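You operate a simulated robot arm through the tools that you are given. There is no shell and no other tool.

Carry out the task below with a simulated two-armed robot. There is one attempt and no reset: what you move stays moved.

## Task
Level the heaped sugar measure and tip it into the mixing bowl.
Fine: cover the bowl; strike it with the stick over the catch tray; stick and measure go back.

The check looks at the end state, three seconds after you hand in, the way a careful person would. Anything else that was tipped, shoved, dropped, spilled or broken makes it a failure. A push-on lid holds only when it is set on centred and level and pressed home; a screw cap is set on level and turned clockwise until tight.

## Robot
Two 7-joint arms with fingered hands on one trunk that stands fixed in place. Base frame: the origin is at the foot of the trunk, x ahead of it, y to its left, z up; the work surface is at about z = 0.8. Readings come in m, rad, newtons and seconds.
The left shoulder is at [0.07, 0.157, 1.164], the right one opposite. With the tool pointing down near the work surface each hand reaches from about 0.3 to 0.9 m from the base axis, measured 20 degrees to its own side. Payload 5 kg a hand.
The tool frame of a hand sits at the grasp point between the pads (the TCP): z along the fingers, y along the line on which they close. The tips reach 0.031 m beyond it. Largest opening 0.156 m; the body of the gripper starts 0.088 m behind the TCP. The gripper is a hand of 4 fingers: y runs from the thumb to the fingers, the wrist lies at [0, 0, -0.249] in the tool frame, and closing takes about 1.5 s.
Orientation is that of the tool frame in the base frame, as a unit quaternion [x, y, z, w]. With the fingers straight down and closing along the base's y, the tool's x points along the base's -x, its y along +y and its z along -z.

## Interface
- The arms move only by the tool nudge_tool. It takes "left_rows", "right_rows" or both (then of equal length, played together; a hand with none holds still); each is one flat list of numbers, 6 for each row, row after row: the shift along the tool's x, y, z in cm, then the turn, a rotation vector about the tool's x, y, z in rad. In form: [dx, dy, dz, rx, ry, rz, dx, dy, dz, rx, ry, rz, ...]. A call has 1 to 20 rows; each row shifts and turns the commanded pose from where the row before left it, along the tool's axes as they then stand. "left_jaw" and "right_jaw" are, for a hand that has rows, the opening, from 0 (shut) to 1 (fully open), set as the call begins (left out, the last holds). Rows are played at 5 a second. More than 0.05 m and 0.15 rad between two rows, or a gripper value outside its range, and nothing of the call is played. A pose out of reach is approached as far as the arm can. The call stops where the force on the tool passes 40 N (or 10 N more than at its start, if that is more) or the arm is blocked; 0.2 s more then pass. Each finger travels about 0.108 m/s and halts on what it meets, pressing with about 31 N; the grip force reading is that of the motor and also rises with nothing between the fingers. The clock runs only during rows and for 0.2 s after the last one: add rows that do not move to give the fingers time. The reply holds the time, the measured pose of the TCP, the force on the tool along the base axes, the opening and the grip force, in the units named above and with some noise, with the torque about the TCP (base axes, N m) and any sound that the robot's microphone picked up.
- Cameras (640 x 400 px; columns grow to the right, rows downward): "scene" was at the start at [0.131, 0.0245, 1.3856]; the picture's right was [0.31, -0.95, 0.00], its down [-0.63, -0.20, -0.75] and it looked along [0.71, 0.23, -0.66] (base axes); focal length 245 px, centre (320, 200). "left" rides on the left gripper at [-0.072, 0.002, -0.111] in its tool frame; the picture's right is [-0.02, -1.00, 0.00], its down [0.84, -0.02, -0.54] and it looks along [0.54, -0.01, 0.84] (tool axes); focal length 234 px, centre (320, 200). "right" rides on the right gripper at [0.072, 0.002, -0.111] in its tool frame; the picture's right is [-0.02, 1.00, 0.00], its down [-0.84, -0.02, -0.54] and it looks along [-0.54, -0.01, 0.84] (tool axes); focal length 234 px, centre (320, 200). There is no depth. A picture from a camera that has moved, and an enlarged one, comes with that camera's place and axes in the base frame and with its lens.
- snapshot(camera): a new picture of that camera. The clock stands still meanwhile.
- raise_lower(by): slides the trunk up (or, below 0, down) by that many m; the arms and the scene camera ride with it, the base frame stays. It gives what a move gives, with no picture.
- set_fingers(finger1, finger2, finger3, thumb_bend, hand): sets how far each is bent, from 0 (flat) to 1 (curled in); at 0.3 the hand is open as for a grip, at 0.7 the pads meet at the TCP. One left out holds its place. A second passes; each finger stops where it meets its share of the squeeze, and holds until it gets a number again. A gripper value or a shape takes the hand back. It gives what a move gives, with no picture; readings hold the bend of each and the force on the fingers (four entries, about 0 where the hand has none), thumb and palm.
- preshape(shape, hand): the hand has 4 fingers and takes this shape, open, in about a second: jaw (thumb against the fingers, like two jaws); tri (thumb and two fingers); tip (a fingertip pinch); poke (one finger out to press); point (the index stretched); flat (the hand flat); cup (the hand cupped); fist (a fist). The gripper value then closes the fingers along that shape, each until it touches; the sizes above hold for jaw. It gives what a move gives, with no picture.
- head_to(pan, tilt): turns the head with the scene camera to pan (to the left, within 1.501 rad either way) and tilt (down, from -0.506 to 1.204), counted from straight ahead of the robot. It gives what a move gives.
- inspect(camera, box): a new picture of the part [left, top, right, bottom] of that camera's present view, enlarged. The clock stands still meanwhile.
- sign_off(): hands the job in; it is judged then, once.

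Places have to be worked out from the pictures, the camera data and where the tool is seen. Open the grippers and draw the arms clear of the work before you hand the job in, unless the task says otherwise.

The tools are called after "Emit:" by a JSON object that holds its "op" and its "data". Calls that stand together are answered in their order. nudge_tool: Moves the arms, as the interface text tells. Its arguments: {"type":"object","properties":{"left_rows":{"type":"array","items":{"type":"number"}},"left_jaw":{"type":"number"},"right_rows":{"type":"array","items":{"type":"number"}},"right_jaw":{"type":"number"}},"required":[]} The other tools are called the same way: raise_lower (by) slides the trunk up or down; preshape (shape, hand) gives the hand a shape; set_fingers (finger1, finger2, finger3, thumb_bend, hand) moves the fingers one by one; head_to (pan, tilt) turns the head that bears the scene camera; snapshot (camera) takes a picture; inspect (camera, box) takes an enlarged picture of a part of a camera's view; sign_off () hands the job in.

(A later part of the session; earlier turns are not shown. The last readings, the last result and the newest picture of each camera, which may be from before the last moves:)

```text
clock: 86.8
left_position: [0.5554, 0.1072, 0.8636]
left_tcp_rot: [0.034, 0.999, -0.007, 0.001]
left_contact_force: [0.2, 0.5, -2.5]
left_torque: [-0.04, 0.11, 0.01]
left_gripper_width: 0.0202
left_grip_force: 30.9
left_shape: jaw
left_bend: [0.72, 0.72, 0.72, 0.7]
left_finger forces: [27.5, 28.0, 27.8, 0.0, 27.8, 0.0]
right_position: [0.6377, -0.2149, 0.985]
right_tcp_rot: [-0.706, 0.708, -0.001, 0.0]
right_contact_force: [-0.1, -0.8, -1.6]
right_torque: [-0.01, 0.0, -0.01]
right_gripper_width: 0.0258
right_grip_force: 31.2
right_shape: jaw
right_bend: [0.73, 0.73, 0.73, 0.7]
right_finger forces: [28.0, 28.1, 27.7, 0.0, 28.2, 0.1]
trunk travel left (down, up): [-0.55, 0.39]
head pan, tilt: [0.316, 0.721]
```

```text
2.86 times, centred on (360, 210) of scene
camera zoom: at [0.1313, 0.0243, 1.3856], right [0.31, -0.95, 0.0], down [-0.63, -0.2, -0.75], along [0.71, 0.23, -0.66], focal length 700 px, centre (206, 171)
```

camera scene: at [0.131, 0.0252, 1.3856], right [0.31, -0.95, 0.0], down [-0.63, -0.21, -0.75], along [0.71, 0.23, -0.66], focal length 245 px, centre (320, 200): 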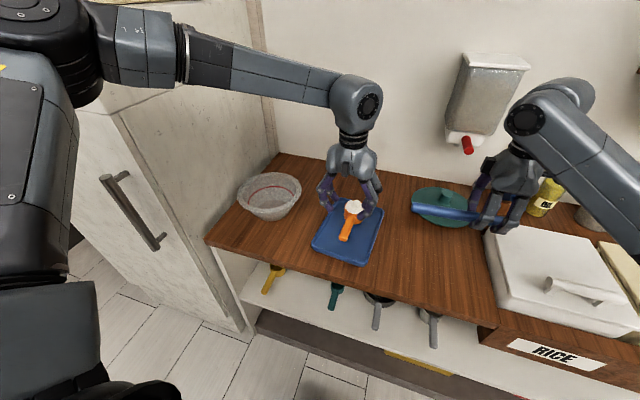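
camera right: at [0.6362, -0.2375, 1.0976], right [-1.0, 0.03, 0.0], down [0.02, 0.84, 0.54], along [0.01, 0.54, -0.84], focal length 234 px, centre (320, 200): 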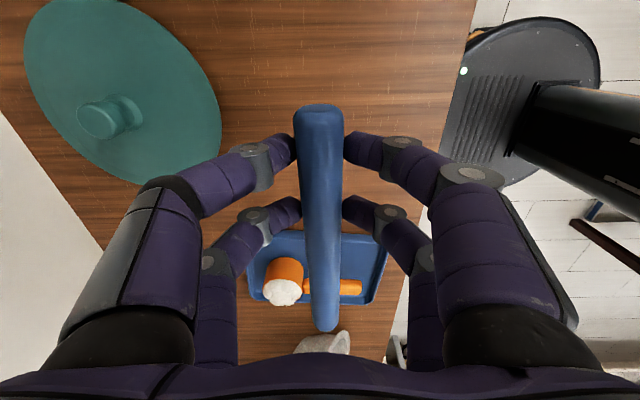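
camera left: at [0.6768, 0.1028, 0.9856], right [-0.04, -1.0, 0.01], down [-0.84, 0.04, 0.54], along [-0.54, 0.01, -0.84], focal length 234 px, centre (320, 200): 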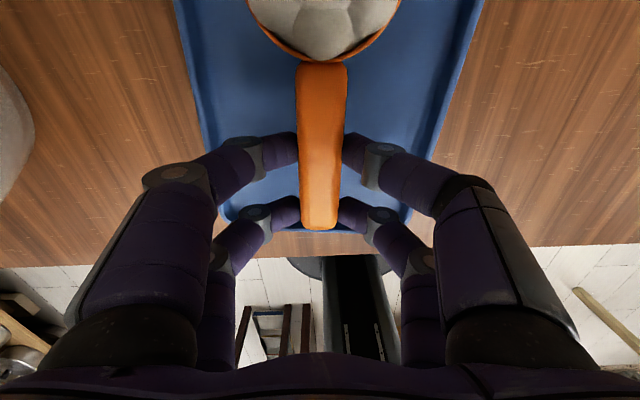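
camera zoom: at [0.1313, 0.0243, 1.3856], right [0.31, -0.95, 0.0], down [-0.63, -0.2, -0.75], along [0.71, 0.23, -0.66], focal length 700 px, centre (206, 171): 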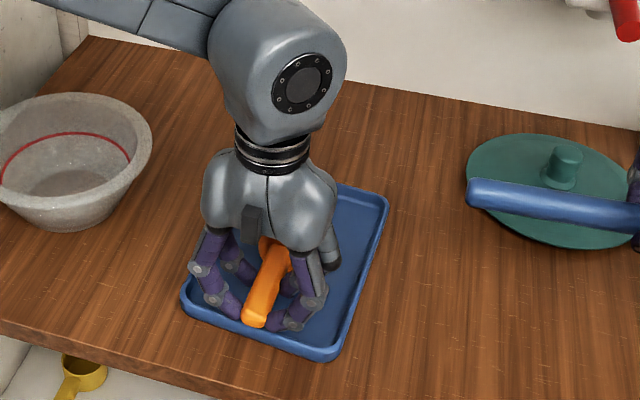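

The cup is now around [0.656, 0.100], well inside the tray. I turn the right hand to about 100° yaw and lower it so the stick is in line to slide in between the left fingers and the cup, a few mm above rim height (rim ≈0.852).

Emit:
{"op": "nudge_tool", "data": {"right_rows": [0, 0, 0, 0, 0, -0.0875, 0, 0, 0, 0, 0, -0.0875, -0.19, -0.85, 3.07, 0, 0, 0, -0.19, -0.85, 3.07, 0, 0, 0, -0.19, -0.85, 3.07, 0, 0, 0, 0, 0, 0, 0, 0, 0]}}

Emit:
{"op": "snapshot", "data": {"camera": "scene"}}

Emit:
{"op": "snapshot", "data": {"camera": "right"}}

```text
clock: 88.2
left_position: [0.5554, 0.1072, 0.8637]
left_tcp_rot: [0.034, 0.999, -0.007, 0.001]
left_contact_force: [-0.8, -0.5, -2.0]
left_torque: [-0.04, 0.16, 0.03]
left_gripper_width: 0.02
left_grip_force: 31.3
left_shape: jaw
left_bend: [0.72, 0.72, 0.72, 0.7]
left_finger forces: [27.6, 28.1, 27.7, 0.0, 27.8, 0.0]
right_position: [0.6602, -0.2075, 0.8909]
right_tcp_rot: [0.766, -0.643, 0.0, 0.0]
right_contact_force: [-0.1, -0.3, -1.2]
right_torque: [-0.01, -0.01, 0.04]
right_gripper_width: 0.0259
right_grip_force: 31.0
right_shape: jaw
right_bend: [0.73, 0.73, 0.73, 0.7]
right_finger forces: [28.0, 28.0, 27.8, 0.0, 28.2, 0.1]
trunk travel left (down, up): [-0.55, 0.39]
head pan, tilt: [0.316, 0.721]
```

```text
taken
camera scene: at [0.1308, 0.0243, 1.3856], right [0.31, -0.95, 0.0], down [-0.63, -0.2, -0.75], along [0.71, 0.23, -0.66], focal length 245 px, centre (320, 200)
```

scene: 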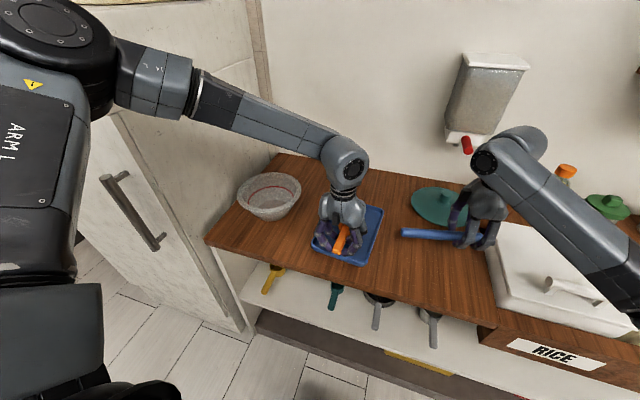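

```text
taken
camera right: at [0.6731, -0.2797, 1.0033], right [-0.99, -0.15, 0.0], down [-0.12, 0.83, 0.54], along [-0.08, 0.54, -0.84], focal length 234 px, centre (320, 200)
```

right: 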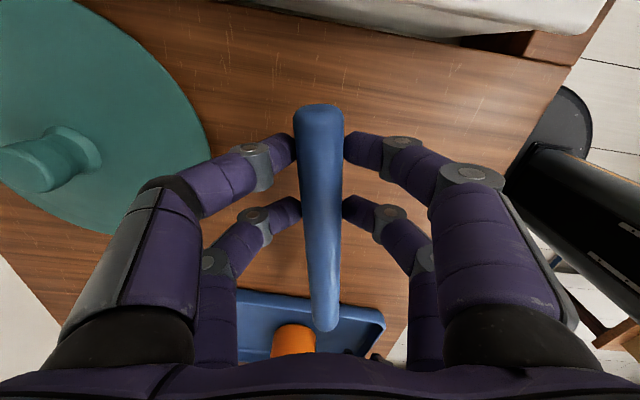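

Stick, cup and left fingers line up. I shift 6 mm forward and 4 mm up and slide the stick in along its axis by 15 cm, then look.

Emit:
{"op": "nudge_tool", "data": {"right_rows": [0, -0.6, -0.4, 0, 0, 0, -2.5, 0, 0, 0, 0, 0, -2.5, 0, 0, 0, 0, 0, -2.5, 0, 0, 0, 0, 0, -2.5, 0, 0, 0, 0, 0, -2.5, 0, 0, 0, 0, 0, -2.0, 0, 0, 0, 0, 0, 0, 0, 0, 0, 0, 0]}}

Emit:
{"op": "inspect", "data": {"camera": "scene", "box": [280, 130, 480, 280]}}

Emit:
{"op": "snapshot", "data": {"camera": "left"}}

Emit:
{"op": "snapshot", "data": {"camera": "right"}}

```text
clock: 90.0
left_position: [0.5558, 0.1068, 0.8635]
left_tcp_rot: [0.033, 0.999, -0.006, 0.0]
left_contact_force: [-0.5, 0.1, -1.6]
left_torque: [0.03, 0.12, -0.01]
left_gripper_width: 0.0198
left_grip_force: 30.9
left_shape: jaw
left_bend: [0.72, 0.72, 0.72, 0.7]
left_finger forces: [27.6, 28.0, 27.8, 0.0, 27.8, 0.1]
right_position: [0.6422, -0.0634, 0.8977]
right_tcp_rot: [0.765, -0.644, 0.0, 0.001]
right_contact_force: [0.1, 0.1, -1.0]
right_torque: [-0.02, 0.02, 0.02]
right_gripper_width: 0.0262
right_grip_force: 31.1
right_shape: jaw
right_bend: [0.73, 0.73, 0.73, 0.7]
right_finger forces: [28.0, 27.9, 27.8, 0.1, 28.1, 0.0]
trunk travel left (down, up): [-0.55, 0.39]
head pan, tilt: [0.316, 0.721]
```

```text
2.67 times, centred on (380, 205) of scene
camera zoom: at [0.1313, 0.0239, 1.3856], right [0.31, -0.95, 0.0], down [-0.63, -0.2, -0.75], along [0.71, 0.23, -0.66], focal length 653 px, centre (160, 187)
```

zoom: 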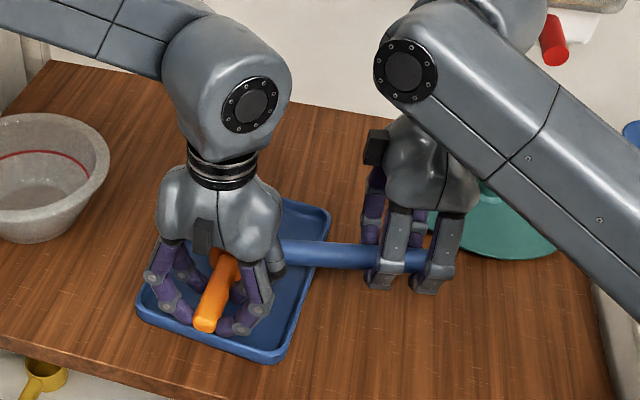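

```text
taken
camera left: at [0.6273, 0.106, 0.9743], right [-0.04, -1.0, 0.01], down [-0.84, 0.04, 0.54], along [-0.54, 0.01, -0.84], focal length 234 px, centre (320, 200)
```

left: 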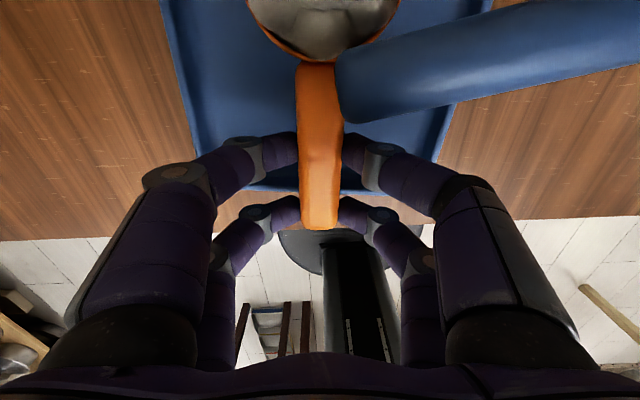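

```text
taken
camera right: at [0.6551, -0.1344, 1.0098], right [-0.99, -0.15, 0.0], down [-0.12, 0.83, 0.54], along [-0.08, 0.54, -0.84], focal length 234 px, centre (320, 200)
```

right: 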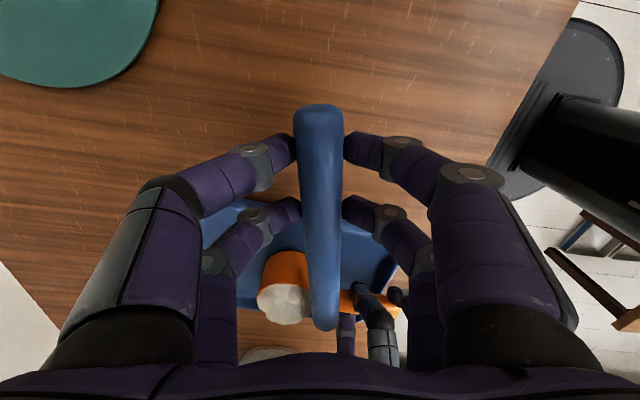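

The stick enters cleanly between the fingers and the cup. I slide the last 4.5 cm so it spans the whole cup width.

Emit:
{"op": "nudge_tool", "data": {"right_rows": [-1.5, 0, 0, 0, 0, 0, -1.5, 0, 0, 0, 0, 0, -1.5, 0, 0, 0, 0, 0, 0, 0, 0, 0, 0, 0]}}

Emit:
{"op": "snapshot", "data": {"camera": "left"}}

Emit:
{"op": "inspect", "data": {"camera": "right", "box": [220, 180, 440, 340]}}

Emit:
{"op": "inspect", "data": {"camera": "scene", "box": [280, 130, 480, 280]}}

```text
clock: 91.0
left_position: [0.5554, 0.1063, 0.8647]
left_tcp_rot: [0.033, 0.999, -0.007, 0.0]
left_contact_force: [0.4, -0.1, -1.6]
left_torque: [0.02, 0.1, 0.03]
left_gripper_width: 0.0198
left_grip_force: 30.7
left_shape: jaw
left_bend: [0.72, 0.72, 0.72, 0.7]
left_finger forces: [27.8, 28.0, 27.9, 0.0, 27.8, 0.1]
right_position: [0.6347, -0.0179, 0.8959]
right_tcp_rot: [0.765, -0.644, -0.001, 0.0]
right_contact_force: [0.3, -0.2, -1.4]
right_torque: [-0.05, 0.02, 0.01]
right_gripper_width: 0.0258
right_grip_force: 31.1
right_shape: jaw
right_bend: [0.73, 0.73, 0.73, 0.7]
right_finger forces: [27.9, 27.9, 27.9, 0.0, 28.1, 0.1]
trunk travel left (down, up): [-0.55, 0.39]
head pan, tilt: [0.316, 0.721]
```

```text
taken
camera left: at [0.6274, 0.106, 0.9743], right [-0.04, -1.0, 0.01], down [-0.84, 0.04, 0.54], along [-0.54, 0.01, -0.84], focal length 234 px, centre (320, 200)
```

left: 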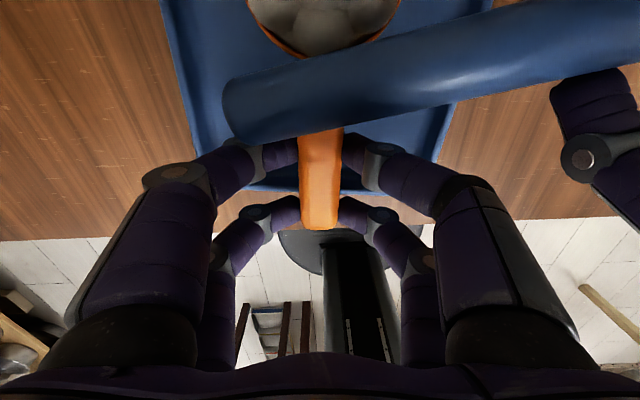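

```text
2.50 times, centred on (330, 260) of right
camera zoom: at [0.6475, -0.0908, 1.0083], right [-0.99, -0.15, 0.0], down [-0.12, 0.83, 0.54], along [-0.08, 0.54, -0.84], focal length 585 px, centre (295, 50)
```

zoom: 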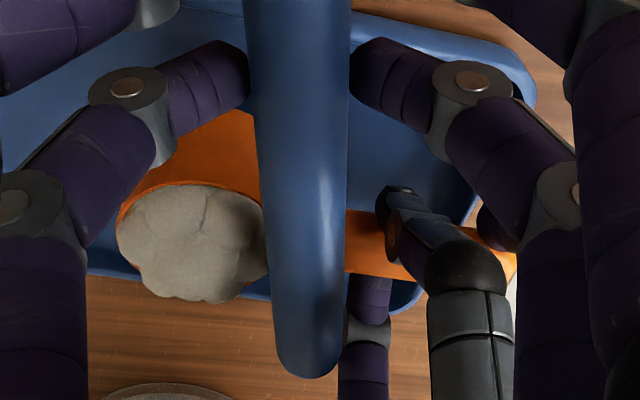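

```text
2.67 times, centred on (380, 205) of scene
camera zoom: at [0.1313, 0.024, 1.3856], right [0.31, -0.95, 0.0], down [-0.63, -0.2, -0.75], along [0.71, 0.23, -0.66], focal length 653 px, centre (160, 187)
```

zoom: 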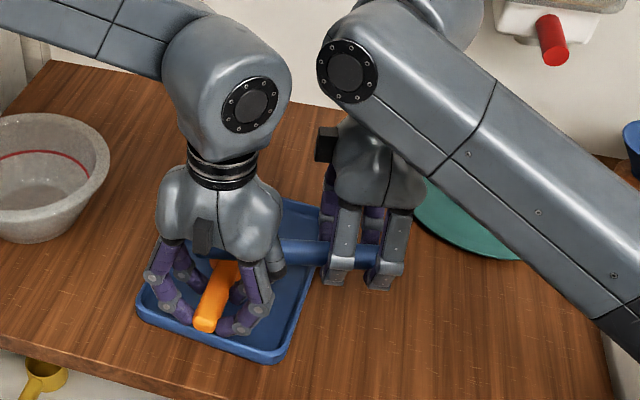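

The stick spans the cup on its handle side. First pass: I lower it to about 5 mm above the estimated rim and sweep slowly forward across the cup, pushing the heap off onto the tray.

Emit:
{"op": "nudge_tool", "data": {"right_rows": [0, 0, 0.3, 0, 0, 0, 0, -0.5, 0, 0, 0, 0, 0, -0.5, 0, 0, 0, 0, 0, -0.5, 0, 0, 0, 0, 0, -0.5, 0, 0, 0, 0, 0, -0.5, 0, 0, 0, 0, 0, -0.5, 0, 0, 0, 0, 0, -0.5, 0, 0, 0, 0, 0, -0.5, 0, 0, 0, 0, 0, -0.5, 0, 0, 0, 0, 0, -0.5, 0, 0, 0, 0, 0, -0.5, 0, 0, 0, 0, 0, -0.5, 0, 0, 0, 0, 0, -0.5, 0, 0, 0, 0, 0, -0.5, 0, 0, 0, 0, 0, -0.5, 0, 0, 0, 0, 0, -0.5, 0, 0, 0, 0, 0, -0.5, 0, 0, 0, 0, 0, -0.5, 0, 0, 0, 0, 0, -0.5, 0, 0, 0, 0]}}

Emit:
{"op": "snapshot", "data": {"camera": "left"}}

Emit:
{"op": "inspect", "data": {"camera": "right", "box": [220, 180, 440, 340]}}

Emit:
{"op": "inspect", "data": {"camera": "scene", "box": [280, 130, 480, 280]}}

```text
clock: 95.2
left_position: [0.5555, 0.1066, 0.8638]
left_tcp_rot: [0.033, 0.999, -0.007, -0.001]
left_contact_force: [0.1, 0.2, -1.7]
left_torque: [0.01, 0.09, -0.03]
left_gripper_width: 0.0199
left_grip_force: 31.0
left_shape: jaw
left_bend: [0.72, 0.72, 0.72, 0.7]
left_finger forces: [27.7, 28.1, 27.8, 0.0, 27.9, 0.1]
right_position: [0.7276, -0.0027, 0.8949]
right_tcp_rot: [0.766, -0.643, 0.0, 0.0]
right_contact_force: [-0.8, 0.1, -1.2]
right_torque: [-0.04, 0.01, 0.02]
right_gripper_width: 0.0259
right_grip_force: 30.9
right_shape: jaw
right_bend: [0.73, 0.73, 0.73, 0.7]
right_finger forces: [27.9, 27.9, 27.8, 0.0, 28.1, 0.0]
trunk travel left (down, up): [-0.55, 0.39]
head pan, tilt: [0.316, 0.721]
```

```text
taken
camera left: at [0.6274, 0.1064, 0.9742], right [-0.04, -1.0, 0.01], down [-0.84, 0.04, 0.54], along [-0.54, 0.01, -0.84], focal length 234 px, centre (320, 200)
```

left: 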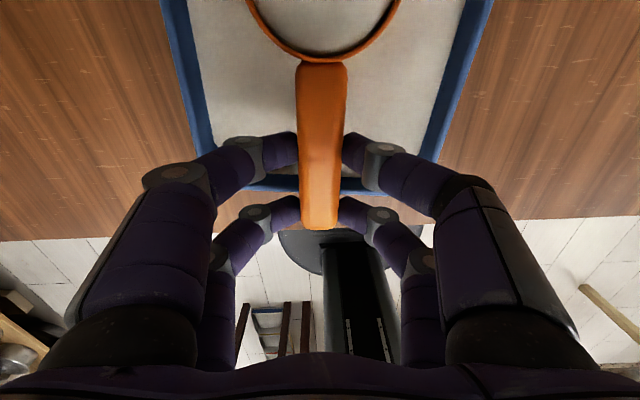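

```text
2.50 times, centred on (330, 260) of right
camera zoom: at [0.7405, -0.0745, 1.0069], right [-0.99, -0.15, 0.0], down [-0.12, 0.83, 0.54], along [-0.08, 0.54, -0.84], focal length 585 px, centre (295, 50)
```

zoom: 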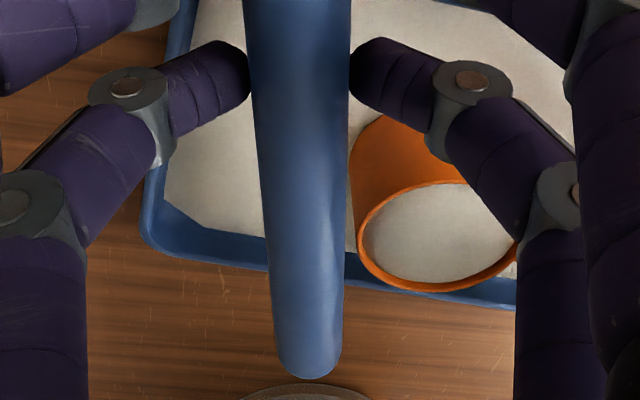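

```text
2.67 times, centred on (380, 205) of scene
camera zoom: at [0.1314, 0.0246, 1.3856], right [0.31, -0.95, 0.0], down [-0.63, -0.2, -0.75], along [0.71, 0.23, -0.66], focal length 653 px, centre (160, 187)
```

zoom: 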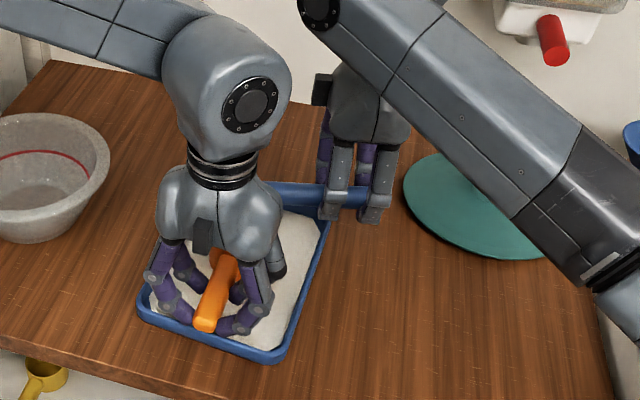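

The pass worked: the sugar in the cup is now flat at the rim and the surplus lies on the catch tray. I slide the stick back out to the right and park the right hand higher, away from the left arm.

Emit:
{"op": "nudge_tool", "data": {"right_rows": [3, 0, 0, 0, 0, 0, 3, 0, 0, 0, 0, 0, 3, 0, 0, 0, 0, 0, 3, 0, 0, 0, 0, 0, 0, 2, -3, 0, 0, 0, 0, 2, -3, 0, 0, 0, 0, 2, -3, 0, 0, 0, 3, 0, 0, 0, 0, 0, 3, 0, 0, 0, 0, 0, 3, 0, 0, 0, 0, 0, 0, 0, 0, 0, 0, 0]}}

Emit:
{"op": "snapshot", "data": {"camera": "scene"}}

Emit:
{"op": "inspect", "data": {"camera": "right", "box": [180, 200, 460, 380]}}

```text
clock: 97.6
left_position: [0.5546, 0.1069, 0.8643]
left_tcp_rot: [0.034, 0.999, -0.008, 0.0]
left_contact_force: [1.0, 0.1, -1.8]
left_torque: [-0.01, 0.07, -0.04]
left_gripper_width: 0.0199
left_grip_force: 30.9
left_shape: jaw
left_bend: [0.72, 0.72, 0.72, 0.7]
left_finger forces: [27.7, 28.2, 27.7, 0.1, 28.1, 0.0]
right_position: [0.7025, -0.2199, 0.985]
right_tcp_rot: [0.765, -0.644, 0.0, 0.0]
right_contact_force: [0.4, 0.1, -1.9]
right_torque: [-0.04, 0.0, 0.01]
right_gripper_width: 0.0257
right_grip_force: 31.0
right_shape: jaw
right_bend: [0.73, 0.73, 0.73, 0.7]
right_finger forces: [27.9, 27.9, 27.7, 0.0, 28.1, 0.0]
trunk travel left (down, up): [-0.55, 0.39]
head pan, tilt: [0.316, 0.721]
```

```text
taken
camera scene: at [0.1314, 0.025, 1.3855], right [0.31, -0.95, 0.0], down [-0.63, -0.21, -0.75], along [0.71, 0.23, -0.66], focal length 245 px, centre (320, 200)
```

scene: 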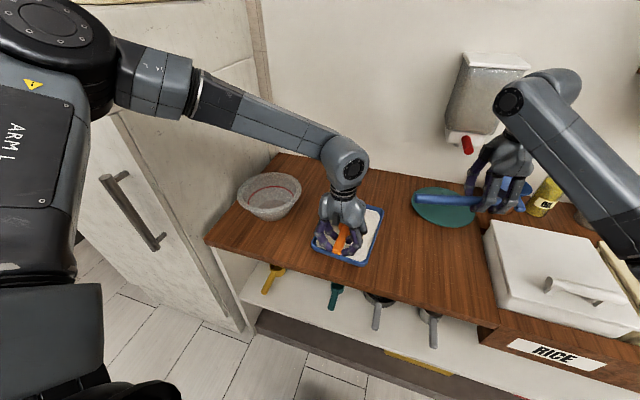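

```text
2.22 times, centred on (320, 290) of right
camera zoom: at [0.7155, -0.2919, 1.097], right [-0.99, -0.15, 0.0], down [-0.12, 0.83, 0.54], along [-0.08, 0.54, -0.84], focal length 520 px, centre (320, 0)
```

zoom: 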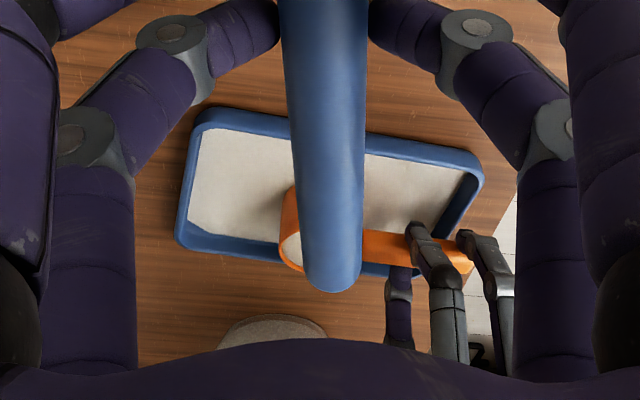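

Now the level measure is carried to the bowl: I lift it 11 cm smoothly and turn it to 45° yaw, checking it stays level.

Emit:
{"op": "nudge_tool", "data": {"left_rows": [0, 0, -1.0, 0, 0, 0, 0, 0, -2.0, 0, 0, 0, 0, 0, -2.5, 0, 0, 0, 0, 0, -2.5, 0, 0, 0, 0, 0, -2.0, 0, 0, 0, 0, 0, -1.0, 0, 0, 0, 0, 0, 0, 0, 0, -0.12, 0, 0, 0, 0, 0, -0.12, 0, 0, 0, 0, 0, -0.12, 0, 0, 0, 0, 0, -0.12, 0, 0, 0, 0, 0, -0.12, 0, 0, 0, 0, 0, -0.12, 0, 0, 0, 0, 0, -0.135, 0, 0, 0, 0, 0, 0]}}

Emit:
{"op": "snapshot", "data": {"camera": "scene"}}

Emit:
{"op": "snapshot", "data": {"camera": "left"}}

```text
clock: 100.6
left_position: [0.5553, 0.109, 0.9733]
left_tcp_rot: [-0.385, 0.923, -0.006, -0.004]
left_contact_force: [0.4, 0.3, -2.3]
left_torque: [-0.1, 0.07, -0.05]
left_gripper_width: 0.0199
left_grip_force: 31.3
left_shape: jaw
left_bend: [0.72, 0.72, 0.72, 0.7]
left_finger forces: [27.6, 28.2, 27.9, 0.0, 27.8, 0.0]
right_position: [0.7024, -0.2203, 0.9845]
right_tcp_rot: [0.765, -0.644, 0.0, 0.0]
right_contact_force: [0.0, 1.2, 0.0]
right_torque: [-0.04, 0.01, -0.01]
right_gripper_width: 0.0258
right_grip_force: 31.0
right_shape: jaw
right_bend: [0.73, 0.73, 0.73, 0.7]
right_finger forces: [28.0, 27.9, 27.6, 0.0, 28.1, 0.0]
trunk travel left (down, up): [-0.55, 0.39]
head pan, tilt: [0.316, 0.721]
```

```text
taken
camera scene: at [0.1313, 0.0243, 1.3856], right [0.31, -0.95, 0.0], down [-0.63, -0.2, -0.75], along [0.71, 0.23, -0.66], focal length 245 px, centre (320, 200)
```

scene: 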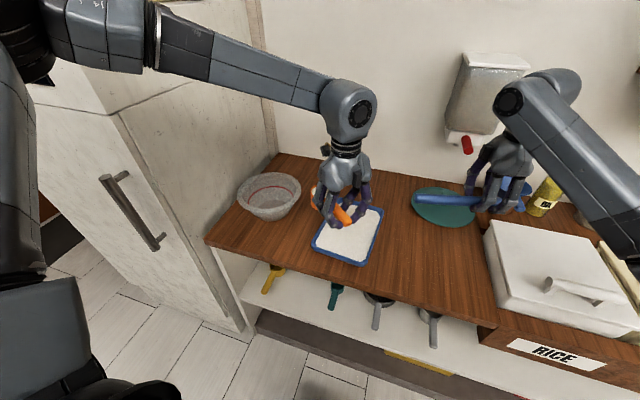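

```text
taken
camera left: at [0.6046, 0.1631, 1.0828], right [0.73, -0.69, 0.01], down [-0.58, -0.6, 0.55], along [-0.37, -0.41, -0.83], focal length 234 px, centre (320, 200)
```

left: 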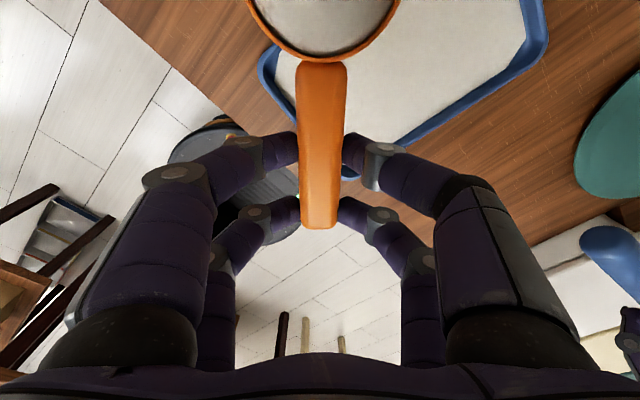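

The measure is level with flat sugar. I carry it over so that the cup is above the bowl's centre (TCP about [0.600, 0.304]).

Emit:
{"op": "nudge_tool", "data": {"left_rows": [-0.85, 0.53, 0, 0, 0, 0, -1.7, 1.06, 0, 0, 0, 0, -1.9, 1.18, 0, 0, 0, 0, -1.9, 1.18, 0, 0, 0, 0, -1.9, 1.18, 0, 0, 0, 0, -1.9, 1.18, 0, 0, 0, 0, -1.9, 1.18, 0, 0, 0, 0, -1.9, 1.18, 0, 0, 0, 0, -1.7, 1.06, 0, 0, 0, 0, -0.85, 0.53, 0, 0, 0, 0, -0.5, 0.34, 0, 0, 0, 0, 0, 0, 0, 0, 0, 0]}}

Emit:
{"op": "inspect", "data": {"camera": "scene", "box": [200, 80, 400, 240]}}

Emit:
{"op": "snapshot", "data": {"camera": "left"}}

```text
clock: 103.2
left_position: [0.6012, 0.3038, 0.9707]
left_tcp_rot: [-0.385, 0.923, -0.006, -0.003]
left_contact_force: [-0.3, -1.1, -1.5]
left_torque: [-0.11, 0.11, 0.01]
left_gripper_width: 0.0199
left_grip_force: 31.2
left_shape: jaw
left_bend: [0.72, 0.72, 0.72, 0.7]
left_finger forces: [27.4, 28.1, 28.0, 0.0, 27.8, 0.1]
right_position: [0.7031, -0.2201, 0.9847]
right_tcp_rot: [0.766, -0.643, 0.0, 0.001]
right_contact_force: [-0.1, -0.1, -0.7]
right_torque: [0.0, 0.02, -0.02]
right_gripper_width: 0.0256
right_grip_force: 31.1
right_shape: jaw
right_bend: [0.73, 0.73, 0.73, 0.7]
right_finger forces: [27.9, 28.0, 27.7, 0.0, 28.1, 0.0]
trunk travel left (down, up): [-0.55, 0.39]
head pan, tilt: [0.316, 0.721]
```

```text
2.50 times, centred on (300, 160) of scene
camera zoom: at [0.1313, 0.0244, 1.3856], right [0.31, -0.95, 0.0], down [-0.63, -0.2, -0.75], along [0.71, 0.23, -0.66], focal length 612 px, centre (370, 300)
```

zoom: 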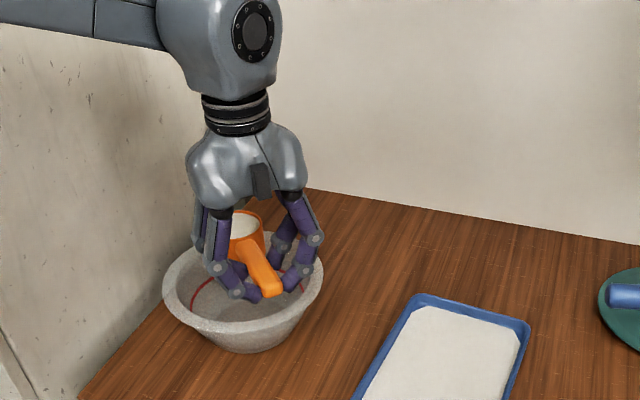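

```text
taken
camera left: at [0.6496, 0.359, 1.0809], right [0.73, -0.69, 0.01], down [-0.58, -0.6, 0.55], along [-0.37, -0.41, -0.83], focal length 234 px, centre (320, 200)
```

left: 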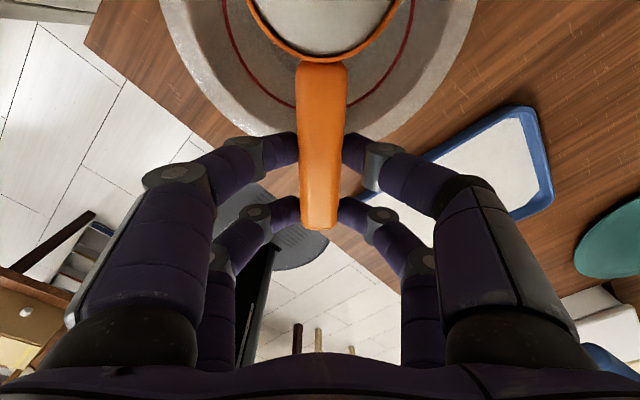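

The cup is right above the bowl centre. I tip it about its handle to roughly 75°, rising 3 cm meanwhile to keep the hand clear of the rim.

Emit:
{"op": "nudge_tool", "data": {"left_rows": [0, 0, -0.3, 0.13, 0, 0, 0, -0.04, -0.3, 0.13, 0, 0, 0, -0.08, -0.29, 0.13, 0, 0, 0, -0.11, -0.28, 0.13, 0, 0, 0, -0.15, -0.26, 0.13, 0, 0, 0, -0.18, -0.24, 0.13, 0, 0, 0, -0.21, -0.21, 0.13, 0, 0, 0, -0.24, -0.18, 0.13, 0, 0, 0, -0.26, -0.15, 0.13, 0, 0, 0, -0.28, -0.12, 0.13, 0, 0, 0, 0, 0, 0, 0, 0]}}

Emit:
{"op": "inspect", "data": {"camera": "scene", "box": [180, 80, 400, 250]}}

Emit:
{"op": "snapshot", "data": {"camera": "left"}}

```text
clock: 105.6
left_position: [0.6007, 0.3046, 1.0006]
left_tcp_rot: [-0.308, 0.731, -0.564, 0.23]
left_contact_force: [0.4, 0.5, -1.0]
left_torque: [-0.02, 0.03, 0.0]
left_gripper_width: 0.0197
left_grip_force: 30.7
left_shape: jaw
left_bend: [0.72, 0.72, 0.72, 0.7]
left_finger forces: [29.3, 28.2, 27.8, 0.0, 28.7, 0.0]
right_position: [0.7021, -0.2207, 0.9855]
right_tcp_rot: [0.766, -0.643, 0.0, 0.0]
right_contact_force: [-0.8, 0.2, -1.0]
right_torque: [-0.01, 0.03, 0.0]
right_gripper_width: 0.0259
right_grip_force: 30.4
right_shape: jaw
right_bend: [0.73, 0.73, 0.73, 0.7]
right_finger forces: [27.9, 27.9, 27.7, 0.0, 28.0, 0.1]
trunk travel left (down, up): [-0.55, 0.39]
head pan, tilt: [0.316, 0.721]
```

```text
2.35 times, centred on (290, 165) of scene
camera zoom: at [0.1312, 0.0238, 1.3856], right [0.31, -0.95, 0.0], down [-0.63, -0.2, -0.75], along [0.71, 0.23, -0.66], focal length 576 px, centre (391, 282)
```

zoom: 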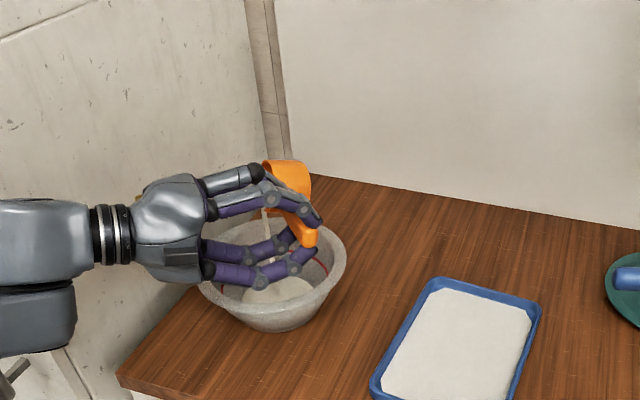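

```text
taken
camera left: at [0.5746, 0.4317, 1.0268], right [0.21, -0.16, 0.97], down [-0.96, -0.23, 0.17], along [0.19, -0.96, -0.2], focal length 234 px, centre (320, 200)
```

left: 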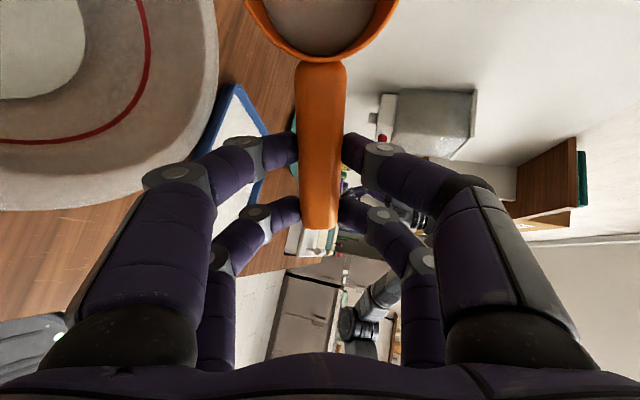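

Sugar is streaming into the bowl. I hold a moment, then tip on to about 120° while rising 5 cm so the wrist stays clear of bowl and table.

Emit:
{"op": "nudge_tool", "data": {"left_rows": [0, 0, 0, 0, 0, 0, 0, 0, 0, 0, 0, 0, 0, 0, 0, 0, 0, 0, 0, -0.77, -0.21, 0.13, 0, 0, 0, -0.79, -0.1, 0.13, 0, 0, 0, -0.8, 0, 0.13, 0, 0, 0, -0.79, 0.1, 0.13, 0, 0, 0, 0, 0, 0, 0, 0]}}

Emit:
{"op": "inspect", "data": {"camera": "scene", "box": [180, 80, 400, 250]}}

Emit:
{"op": "snapshot", "data": {"camera": "left"}}

```text
clock: 107.4
left_position: [0.6004, 0.3051, 1.0335]
left_tcp_rot: [0.237, -0.561, 0.733, -0.302]
left_contact_force: [-0.3, 0.0, -0.8]
left_torque: [-0.03, 0.04, 0.02]
left_gripper_width: 0.0194
left_grip_force: 31.2
left_shape: jaw
left_bend: [0.72, 0.72, 0.72, 0.7]
left_finger forces: [29.2, 28.0, 27.9, 0.0, 28.8, 0.0]
right_position: [0.7026, -0.2218, 0.9851]
right_tcp_rot: [0.765, -0.644, 0.0, 0.0]
right_contact_force: [-0.5, -0.6, 0.0]
right_torque: [0.0, -0.01, -0.04]
right_gripper_width: 0.0258
right_grip_force: 31.0
right_shape: jaw
right_bend: [0.73, 0.73, 0.73, 0.7]
right_finger forces: [27.9, 27.8, 27.6, 0.0, 28.1, 0.0]
trunk travel left (down, up): [-0.55, 0.39]
head pan, tilt: [0.316, 0.721]
```

```text
2.35 times, centred on (290, 165) of scene
camera zoom: at [0.1306, 0.0244, 1.3857], right [0.31, -0.95, 0.0], down [-0.63, -0.2, -0.75], along [0.71, 0.23, -0.66], focal length 576 px, centre (391, 282)
```

zoom: 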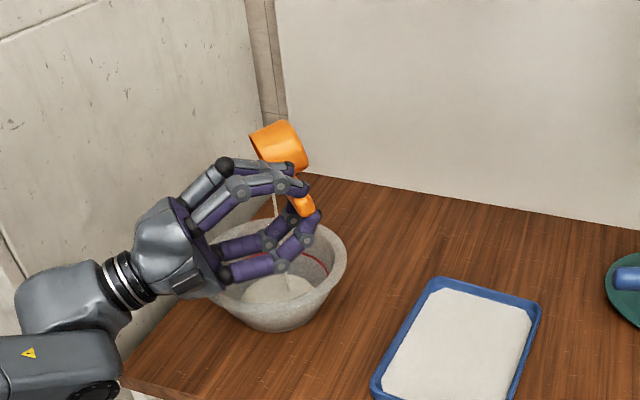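

```text
taken
camera left: at [0.5746, 0.4323, 1.0016], right [-0.16, 0.2, 0.97], down [-0.97, -0.22, -0.11], along [0.19, -0.95, 0.23], focal length 234 px, centre (320, 200)
```

left: 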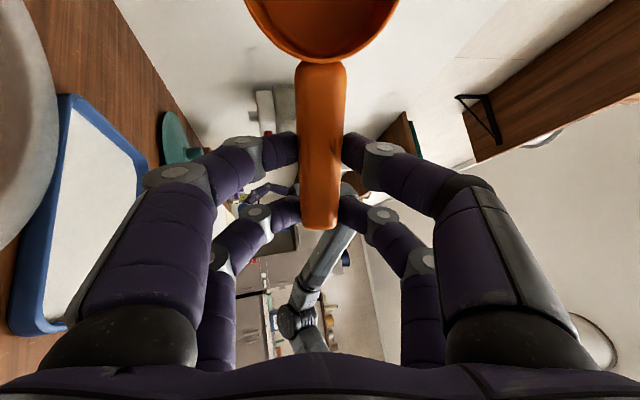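

The cup already looks empty from inside. I tip two more steps to about 120° and wait a second for the last grains.

Emit:
{"op": "nudge_tool", "data": {"left_rows": [0, -0.97, 0.26, 0.13, 0, 0, 0, -0.92, 0.38, 0.13, 0, 0, 0, 0, 0, 0, 0, 0, 0, 0, 0, 0, 0, 0, 0, 0, 0, 0, 0, 0, 0, 0, 0, 0, 0, 0, 0, 0, 0, 0, 0, 0]}}

Emit:
{"op": "inspect", "data": {"camera": "scene", "box": [180, 80, 400, 250]}}

Emit:
{"op": "inspect", "data": {"camera": "left", "box": [200, 0, 440, 120]}}

```text
clock: 109.0
left_position: [0.6004, 0.304, 1.0536]
left_tcp_rot: [0.197, -0.462, 0.799, -0.33]
left_contact_force: [1.1, 0.2, -1.1]
left_torque: [-0.01, 0.01, 0.01]
left_gripper_width: 0.0196
left_grip_force: 30.6
left_shape: jaw
left_bend: [0.72, 0.72, 0.72, 0.7]
left_finger forces: [29.2, 27.9, 27.9, 0.1, 28.8, 0.1]
right_position: [0.7016, -0.2191, 0.9836]
right_tcp_rot: [0.766, -0.643, 0.0, 0.001]
right_contact_force: [0.0, 0.1, -0.5]
right_torque: [0.0, -0.02, 0.02]
right_gripper_width: 0.0258
right_grip_force: 31.4
right_shape: jaw
right_bend: [0.73, 0.73, 0.73, 0.7]
right_finger forces: [27.9, 28.0, 27.6, 0.1, 28.1, 0.1]
trunk travel left (down, up): [-0.55, 0.39]
head pan, tilt: [0.316, 0.721]
```

```text
2.35 times, centred on (290, 165) of scene
camera zoom: at [0.1312, 0.0245, 1.3856], right [0.31, -0.95, 0.0], down [-0.63, -0.2, -0.75], along [0.71, 0.23, -0.66], focal length 576 px, centre (391, 282)
```

zoom: 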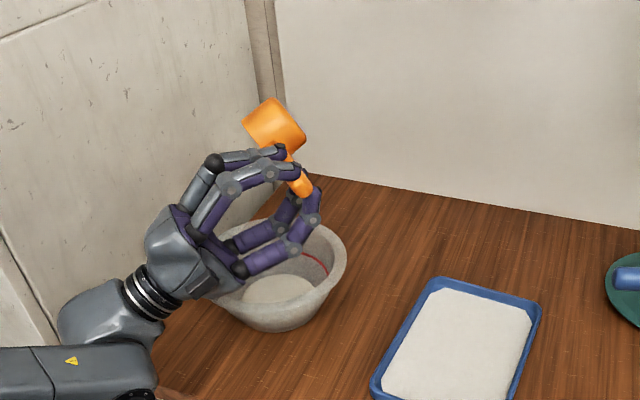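

```text
2.67 times, centred on (320, 60) of left
camera zoom: at [0.583, 0.4234, 0.9949], right [-0.33, 0.37, 0.87], down [-0.94, -0.26, -0.24], along [0.13, -0.89, 0.43], focal length 624 px, centre (320, 573)
```

zoom: 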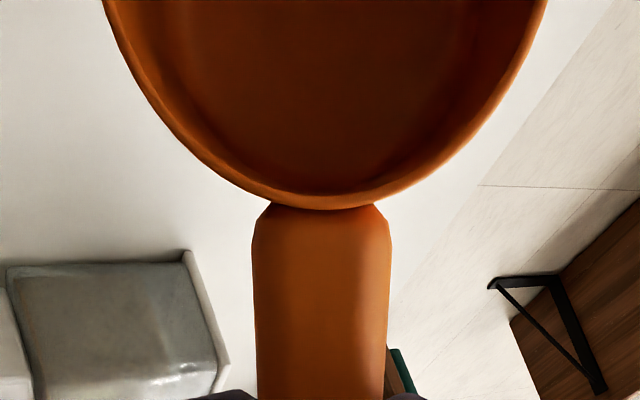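

The measure is empty and the bowl undisturbed, with the sugar inside. I roll the measure back upright at this height.

Emit:
{"op": "nudge_tool", "data": {"left_rows": [0, 0, 0, -0.13, 0, 0, 0, 0, 0, -0.13, 0, 0, 0, 0, 0, -0.13, 0, 0, 0, 0, 0, -0.13, 0, 0, 0, 0, 0, -0.13, 0, 0, 0, 0, 0, -0.13, 0, 0, 0, 0, 0, -0.13, 0, 0, 0, 0, 0, -0.13, 0, 0, 0, 0, 0, -0.13, 0, 0, 0, 0, 0, -0.13, 0, 0, 0, 0, 0, -0.13, 0, 0, 0, 0, 0, -0.13, 0, 0, 0, 0, 0, -0.13, 0, 0, 0, 0, 0, -0.13, 0, 0, 0, 0, 0, -0.13, 0, 0, 0, 0, 0, -0.13, 0, 0, 0, 0, 0, 0, 0, 0]}}

Emit:
{"op": "snapshot", "data": {"camera": "scene"}}

Emit:
{"op": "snapshot", "data": {"camera": "left"}}

```text
clock: 112.6
left_position: [0.5993, 0.3043, 1.0534]
left_tcp_rot: [-0.385, 0.923, -0.006, -0.003]
left_contact_force: [0.4, 0.8, -1.0]
left_torque: [-0.02, -0.01, 0.01]
left_gripper_width: 0.0199
left_grip_force: 30.9
left_shape: jaw
left_bend: [0.72, 0.72, 0.72, 0.7]
left_finger forces: [28.5, 28.1, 27.8, 0.1, 28.8, 0.0]
right_position: [0.7018, -0.22, 0.985]
right_tcp_rot: [0.766, -0.643, 0.001, 0.0]
right_contact_force: [0.4, -0.1, -0.1]
right_torque: [-0.04, -0.04, -0.01]
right_gripper_width: 0.0259
right_grip_force: 31.1
right_shape: jaw
right_bend: [0.73, 0.73, 0.73, 0.7]
right_finger forces: [27.9, 27.9, 27.7, 0.0, 28.0, 0.0]
trunk travel left (down, up): [-0.55, 0.39]
head pan, tilt: [0.316, 0.721]
```

```text
taken
camera scene: at [0.1302, 0.0247, 1.3857], right [0.31, -0.95, 0.0], down [-0.63, -0.2, -0.75], along [0.71, 0.23, -0.66], focal length 245 px, centre (320, 200)
```

scene: 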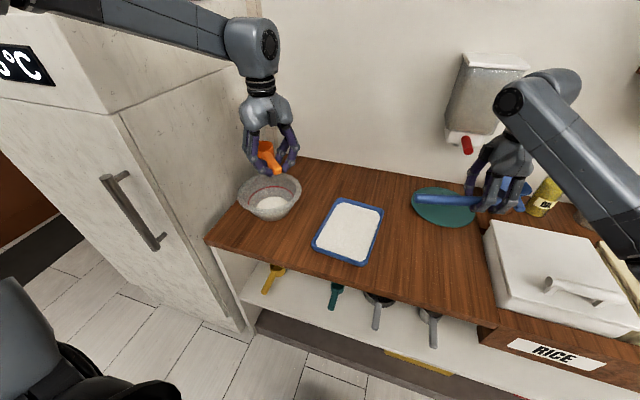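

```text
taken
camera left: at [0.6485, 0.3589, 1.1631], right [0.73, -0.69, 0.01], down [-0.58, -0.6, 0.55], along [-0.37, -0.41, -0.83], focal length 234 px, centre (320, 200)
```

left: 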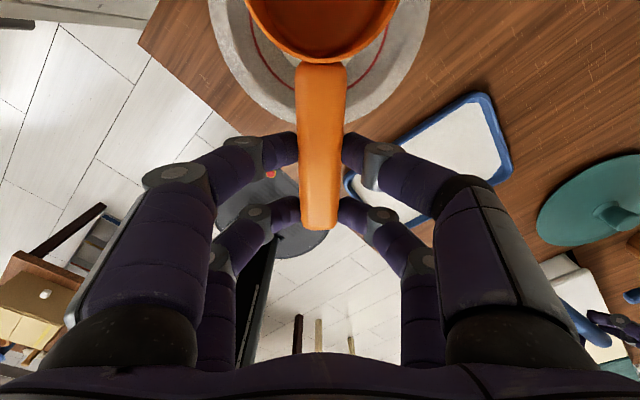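

Measure is upright and empty; the bowl holds the sugar. I carry the measure back over the tray and turn it to its original direction.

Emit:
{"op": "nudge_tool", "data": {"left_rows": [2.0, -1.3, 0, 0, 0, 0, 3.3, -2.18, 0, 0, 0, 0, 3.3, -2.18, 0, 0, 0, 0, 3.3, -2.18, 0, 0, 0, 0, 3.0, -2.0, 0, 0, 0, 0, 1.6, -1.06, 0, 0, 0, 0, 0, 0, 0, 0, 0, 0.143, 0, 0, 0, 0, 0, 0.143, 0, 0, 0, 0, 0, 0.143, 0, 0, 0, 0, 0, 0.143, 0, 0, 0, 0, 0, 0.143, 0, 0, 0, 0, 0, 0.144, 0, 0, 0, 0, 0, 0]}}

Emit:
{"op": "snapshot", "data": {"camera": "scene"}}

Emit:
{"op": "snapshot", "data": {"camera": "left"}}

```text
clock: 115.4
left_position: [0.5609, 0.112, 1.0551]
left_tcp_rot: [0.036, 0.999, -0.006, 0.0]
left_contact_force: [0.1, -0.3, -1.1]
left_torque: [-0.02, 0.08, 0.02]
left_gripper_width: 0.0194
left_grip_force: 30.5
left_shape: jaw
left_bend: [0.72, 0.72, 0.72, 0.7]
left_finger forces: [28.4, 28.1, 27.8, 0.1, 28.7, 0.0]
right_position: [0.7035, -0.2197, 0.9848]
right_tcp_rot: [0.766, -0.643, -0.001, 0.0]
right_contact_force: [0.1, -0.8, -1.1]
right_torque: [-0.05, 0.0, -0.01]
right_gripper_width: 0.0256
right_grip_force: 31.1
right_shape: jaw
right_bend: [0.73, 0.73, 0.73, 0.7]
right_finger forces: [27.9, 28.0, 27.8, 0.0, 28.0, 0.0]
trunk travel left (down, up): [-0.55, 0.39]
head pan, tilt: [0.316, 0.721]
```

```text
taken
camera scene: at [0.1312, 0.0243, 1.3856], right [0.31, -0.95, 0.0], down [-0.63, -0.2, -0.75], along [0.71, 0.23, -0.66], focal length 245 px, centre (320, 200)
```

scene: 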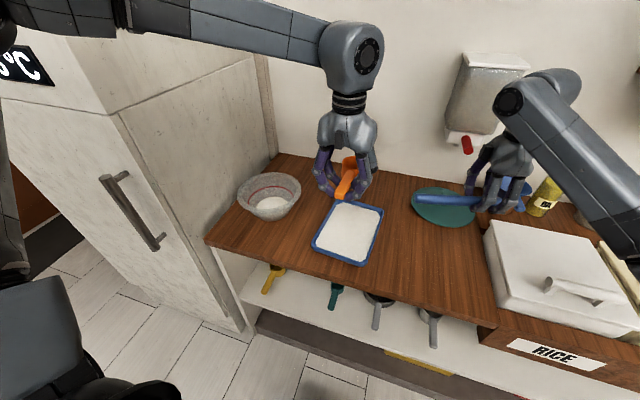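

```text
taken
camera left: at [0.633, 0.1096, 1.1659], right [-0.05, -1.0, 0.01], down [-0.84, 0.05, 0.54], along [-0.54, 0.01, -0.84], focal length 234 px, centre (320, 200)
```

left: 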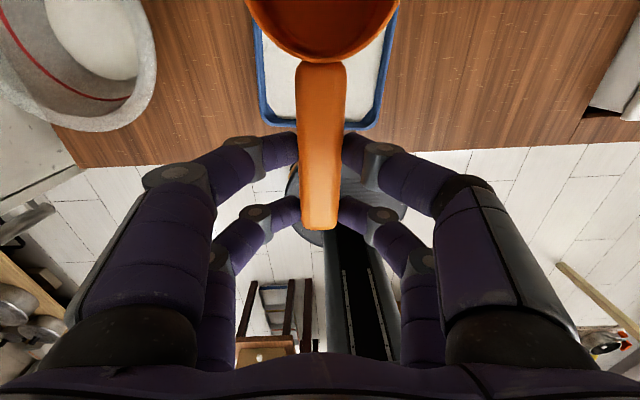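

I move to the original grip spot above the tray and lower to just above the tray floor.

Emit:
{"op": "nudge_tool", "data": {"left_rows": [-2.17, -0.2, 0, 0, 0, 0, -2.17, -0.2, 0, 0, 0, 0, 0, 0, 3.7, 0, 0, 0, 0, 0, 3.7, 0, 0, 0, 0, 0, 3.7, 0, 0, 0, 0, 0, 3.7, 0, 0, 0, 0, 0, 2.5, 0, 0, 0, 0, 0, 1.0, 0, 0, 0, 0, 0, 0, 0, 0, 0]}}

Emit:
{"op": "inspect", "data": {"camera": "right", "box": [180, 180, 460, 360]}}

Emit:
{"op": "snapshot", "data": {"camera": "left"}}

```text
clock: 117.4
left_position: [0.6048, 0.1017, 0.8724]
left_tcp_rot: [0.034, 0.999, -0.007, 0.001]
left_contact_force: [-0.3, 0.2, 0.0]
left_torque: [-0.02, 0.02, 0.0]
left_gripper_width: 0.0195
left_grip_force: 31.5
left_shape: jaw
left_bend: [0.72, 0.72, 0.72, 0.7]
left_finger forces: [28.3, 28.2, 27.7, 0.0, 28.7, 0.0]
right_position: [0.7034, -0.2184, 0.9844]
right_tcp_rot: [0.765, -0.644, -0.001, 0.0]
right_contact_force: [0.0, 0.8, -0.8]
right_torque: [-0.02, 0.01, 0.0]
right_gripper_width: 0.0256
right_grip_force: 31.5
right_shape: jaw
right_bend: [0.73, 0.73, 0.73, 0.7]
right_finger forces: [27.9, 27.8, 27.7, 0.0, 28.0, 0.0]
trunk travel left (down, up): [-0.55, 0.39]
head pan, tilt: [0.316, 0.721]
```

```text
2.22 times, centred on (320, 270) of right
camera zoom: at [0.7152, -0.2923, 1.097], right [-0.99, -0.15, 0.0], down [-0.12, 0.83, 0.54], along [-0.08, 0.54, -0.84], focal length 520 px, centre (320, 44)
```

zoom: 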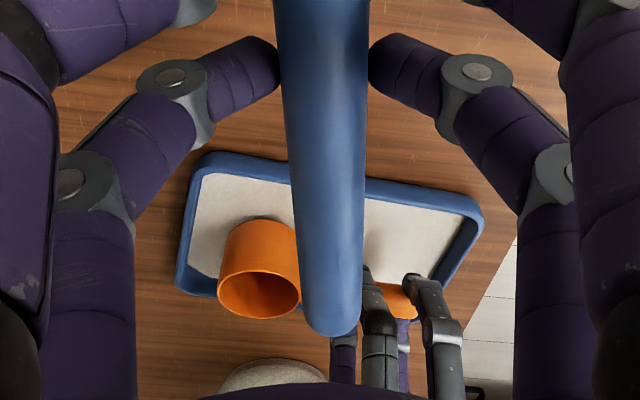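

```text
taken
camera left: at [0.6759, 0.0998, 0.9825], right [-0.05, -1.0, 0.01], down [-0.84, 0.05, 0.54], along [-0.54, 0.01, -0.84], focal length 234 px, centre (320, 200)
```

left: 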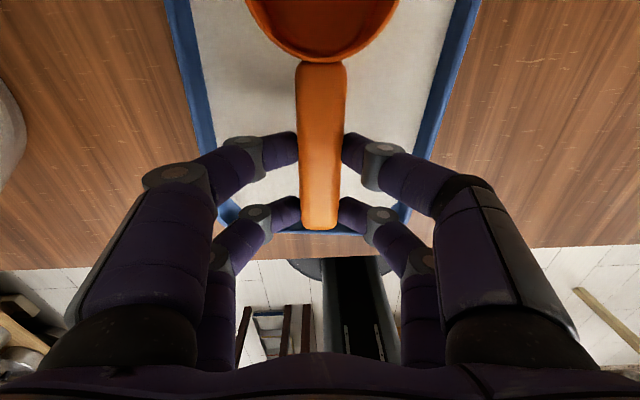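

I lower the last centimetre in small steps with a 2 mm sideways correction, watching the force.

Emit:
{"op": "nudge_tool", "data": {"left_rows": [0, 0.25, 0.3, 0, 0, 0, 0, 0, 0.3, 0, 0, 0, 0, 0, 0, 0, 0, 0]}}

Emit:
{"op": "nudge_tool", "data": {"left_rows": [0, 0, 0.3, 0, 0, 0, 0, 0, 0, 0, 0, 0, 0, 0, 0, 0, 0, 0]}}

Emit:
{"op": "inspect", "data": {"camera": "right", "box": [180, 180, 460, 360]}}

```text
clock: 118.2
left_position: [0.6045, 0.1035, 0.8669]
left_tcp_rot: [0.035, 0.999, -0.007, -0.001]
left_contact_force: [-0.1, -0.7, -0.3]
left_torque: [0.03, 0.04, -0.01]
left_gripper_width: 0.0193
left_grip_force: 31.4
left_shape: jaw
left_bend: [0.72, 0.72, 0.72, 0.7]
left_finger forces: [28.5, 28.1, 27.8, 0.0, 28.6, 0.1]
right_position: [0.7032, -0.2209, 0.9849]
right_tcp_rot: [0.765, -0.644, 0.0, 0.0]
right_contact_force: [-0.2, 0.7, -1.4]
right_torque: [0.0, -0.04, 0.01]
right_gripper_width: 0.0255
right_grip_force: 30.6
right_shape: jaw
right_bend: [0.73, 0.73, 0.73, 0.7]
right_finger forces: [27.9, 27.8, 27.7, 0.0, 28.0, 0.0]
trunk travel left (down, up): [-0.55, 0.39]
head pan, tilt: [0.316, 0.721]
```

```text
clock: 119.0
left_position: [0.6047, 0.1032, 0.8635]
left_tcp_rot: [0.035, 0.999, -0.007, 0.0]
left_contact_force: [-0.1, 1.0, 0.6]
left_torque: [0.0, -0.09, 0.04]
left_gripper_width: 0.0194
left_grip_force: 31.4
left_shape: jaw
left_bend: [0.72, 0.72, 0.72, 0.7]
left_finger forces: [28.5, 28.0, 27.4, 0.0, 29.1, 0.0]
right_position: [0.7039, -0.2203, 0.9848]
right_tcp_rot: [0.766, -0.643, 0.0, 0.0]
right_contact_force: [-0.3, -0.4, -1.0]
right_torque: [0.0, 0.01, 0.01]
right_gripper_width: 0.0258
right_grip_force: 31.1
right_shape: jaw
right_bend: [0.73, 0.73, 0.73, 0.7]
right_finger forces: [27.8, 28.0, 27.7, 0.0, 28.1, 0.1]
trunk travel left (down, up): [-0.55, 0.39]
head pan, tilt: [0.316, 0.721]
```

```text
2.22 times, centred on (320, 270) of right
camera zoom: at [0.7152, -0.2923, 1.097], right [-0.99, -0.15, 0.0], down [-0.12, 0.83, 0.54], along [-0.08, 0.54, -0.84], focal length 520 px, centre (320, 44)
```

zoom: 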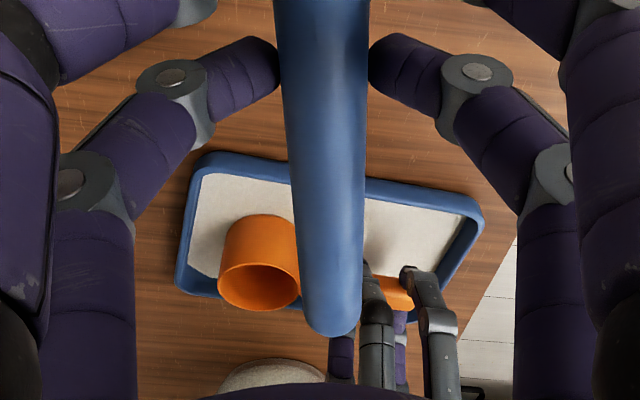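

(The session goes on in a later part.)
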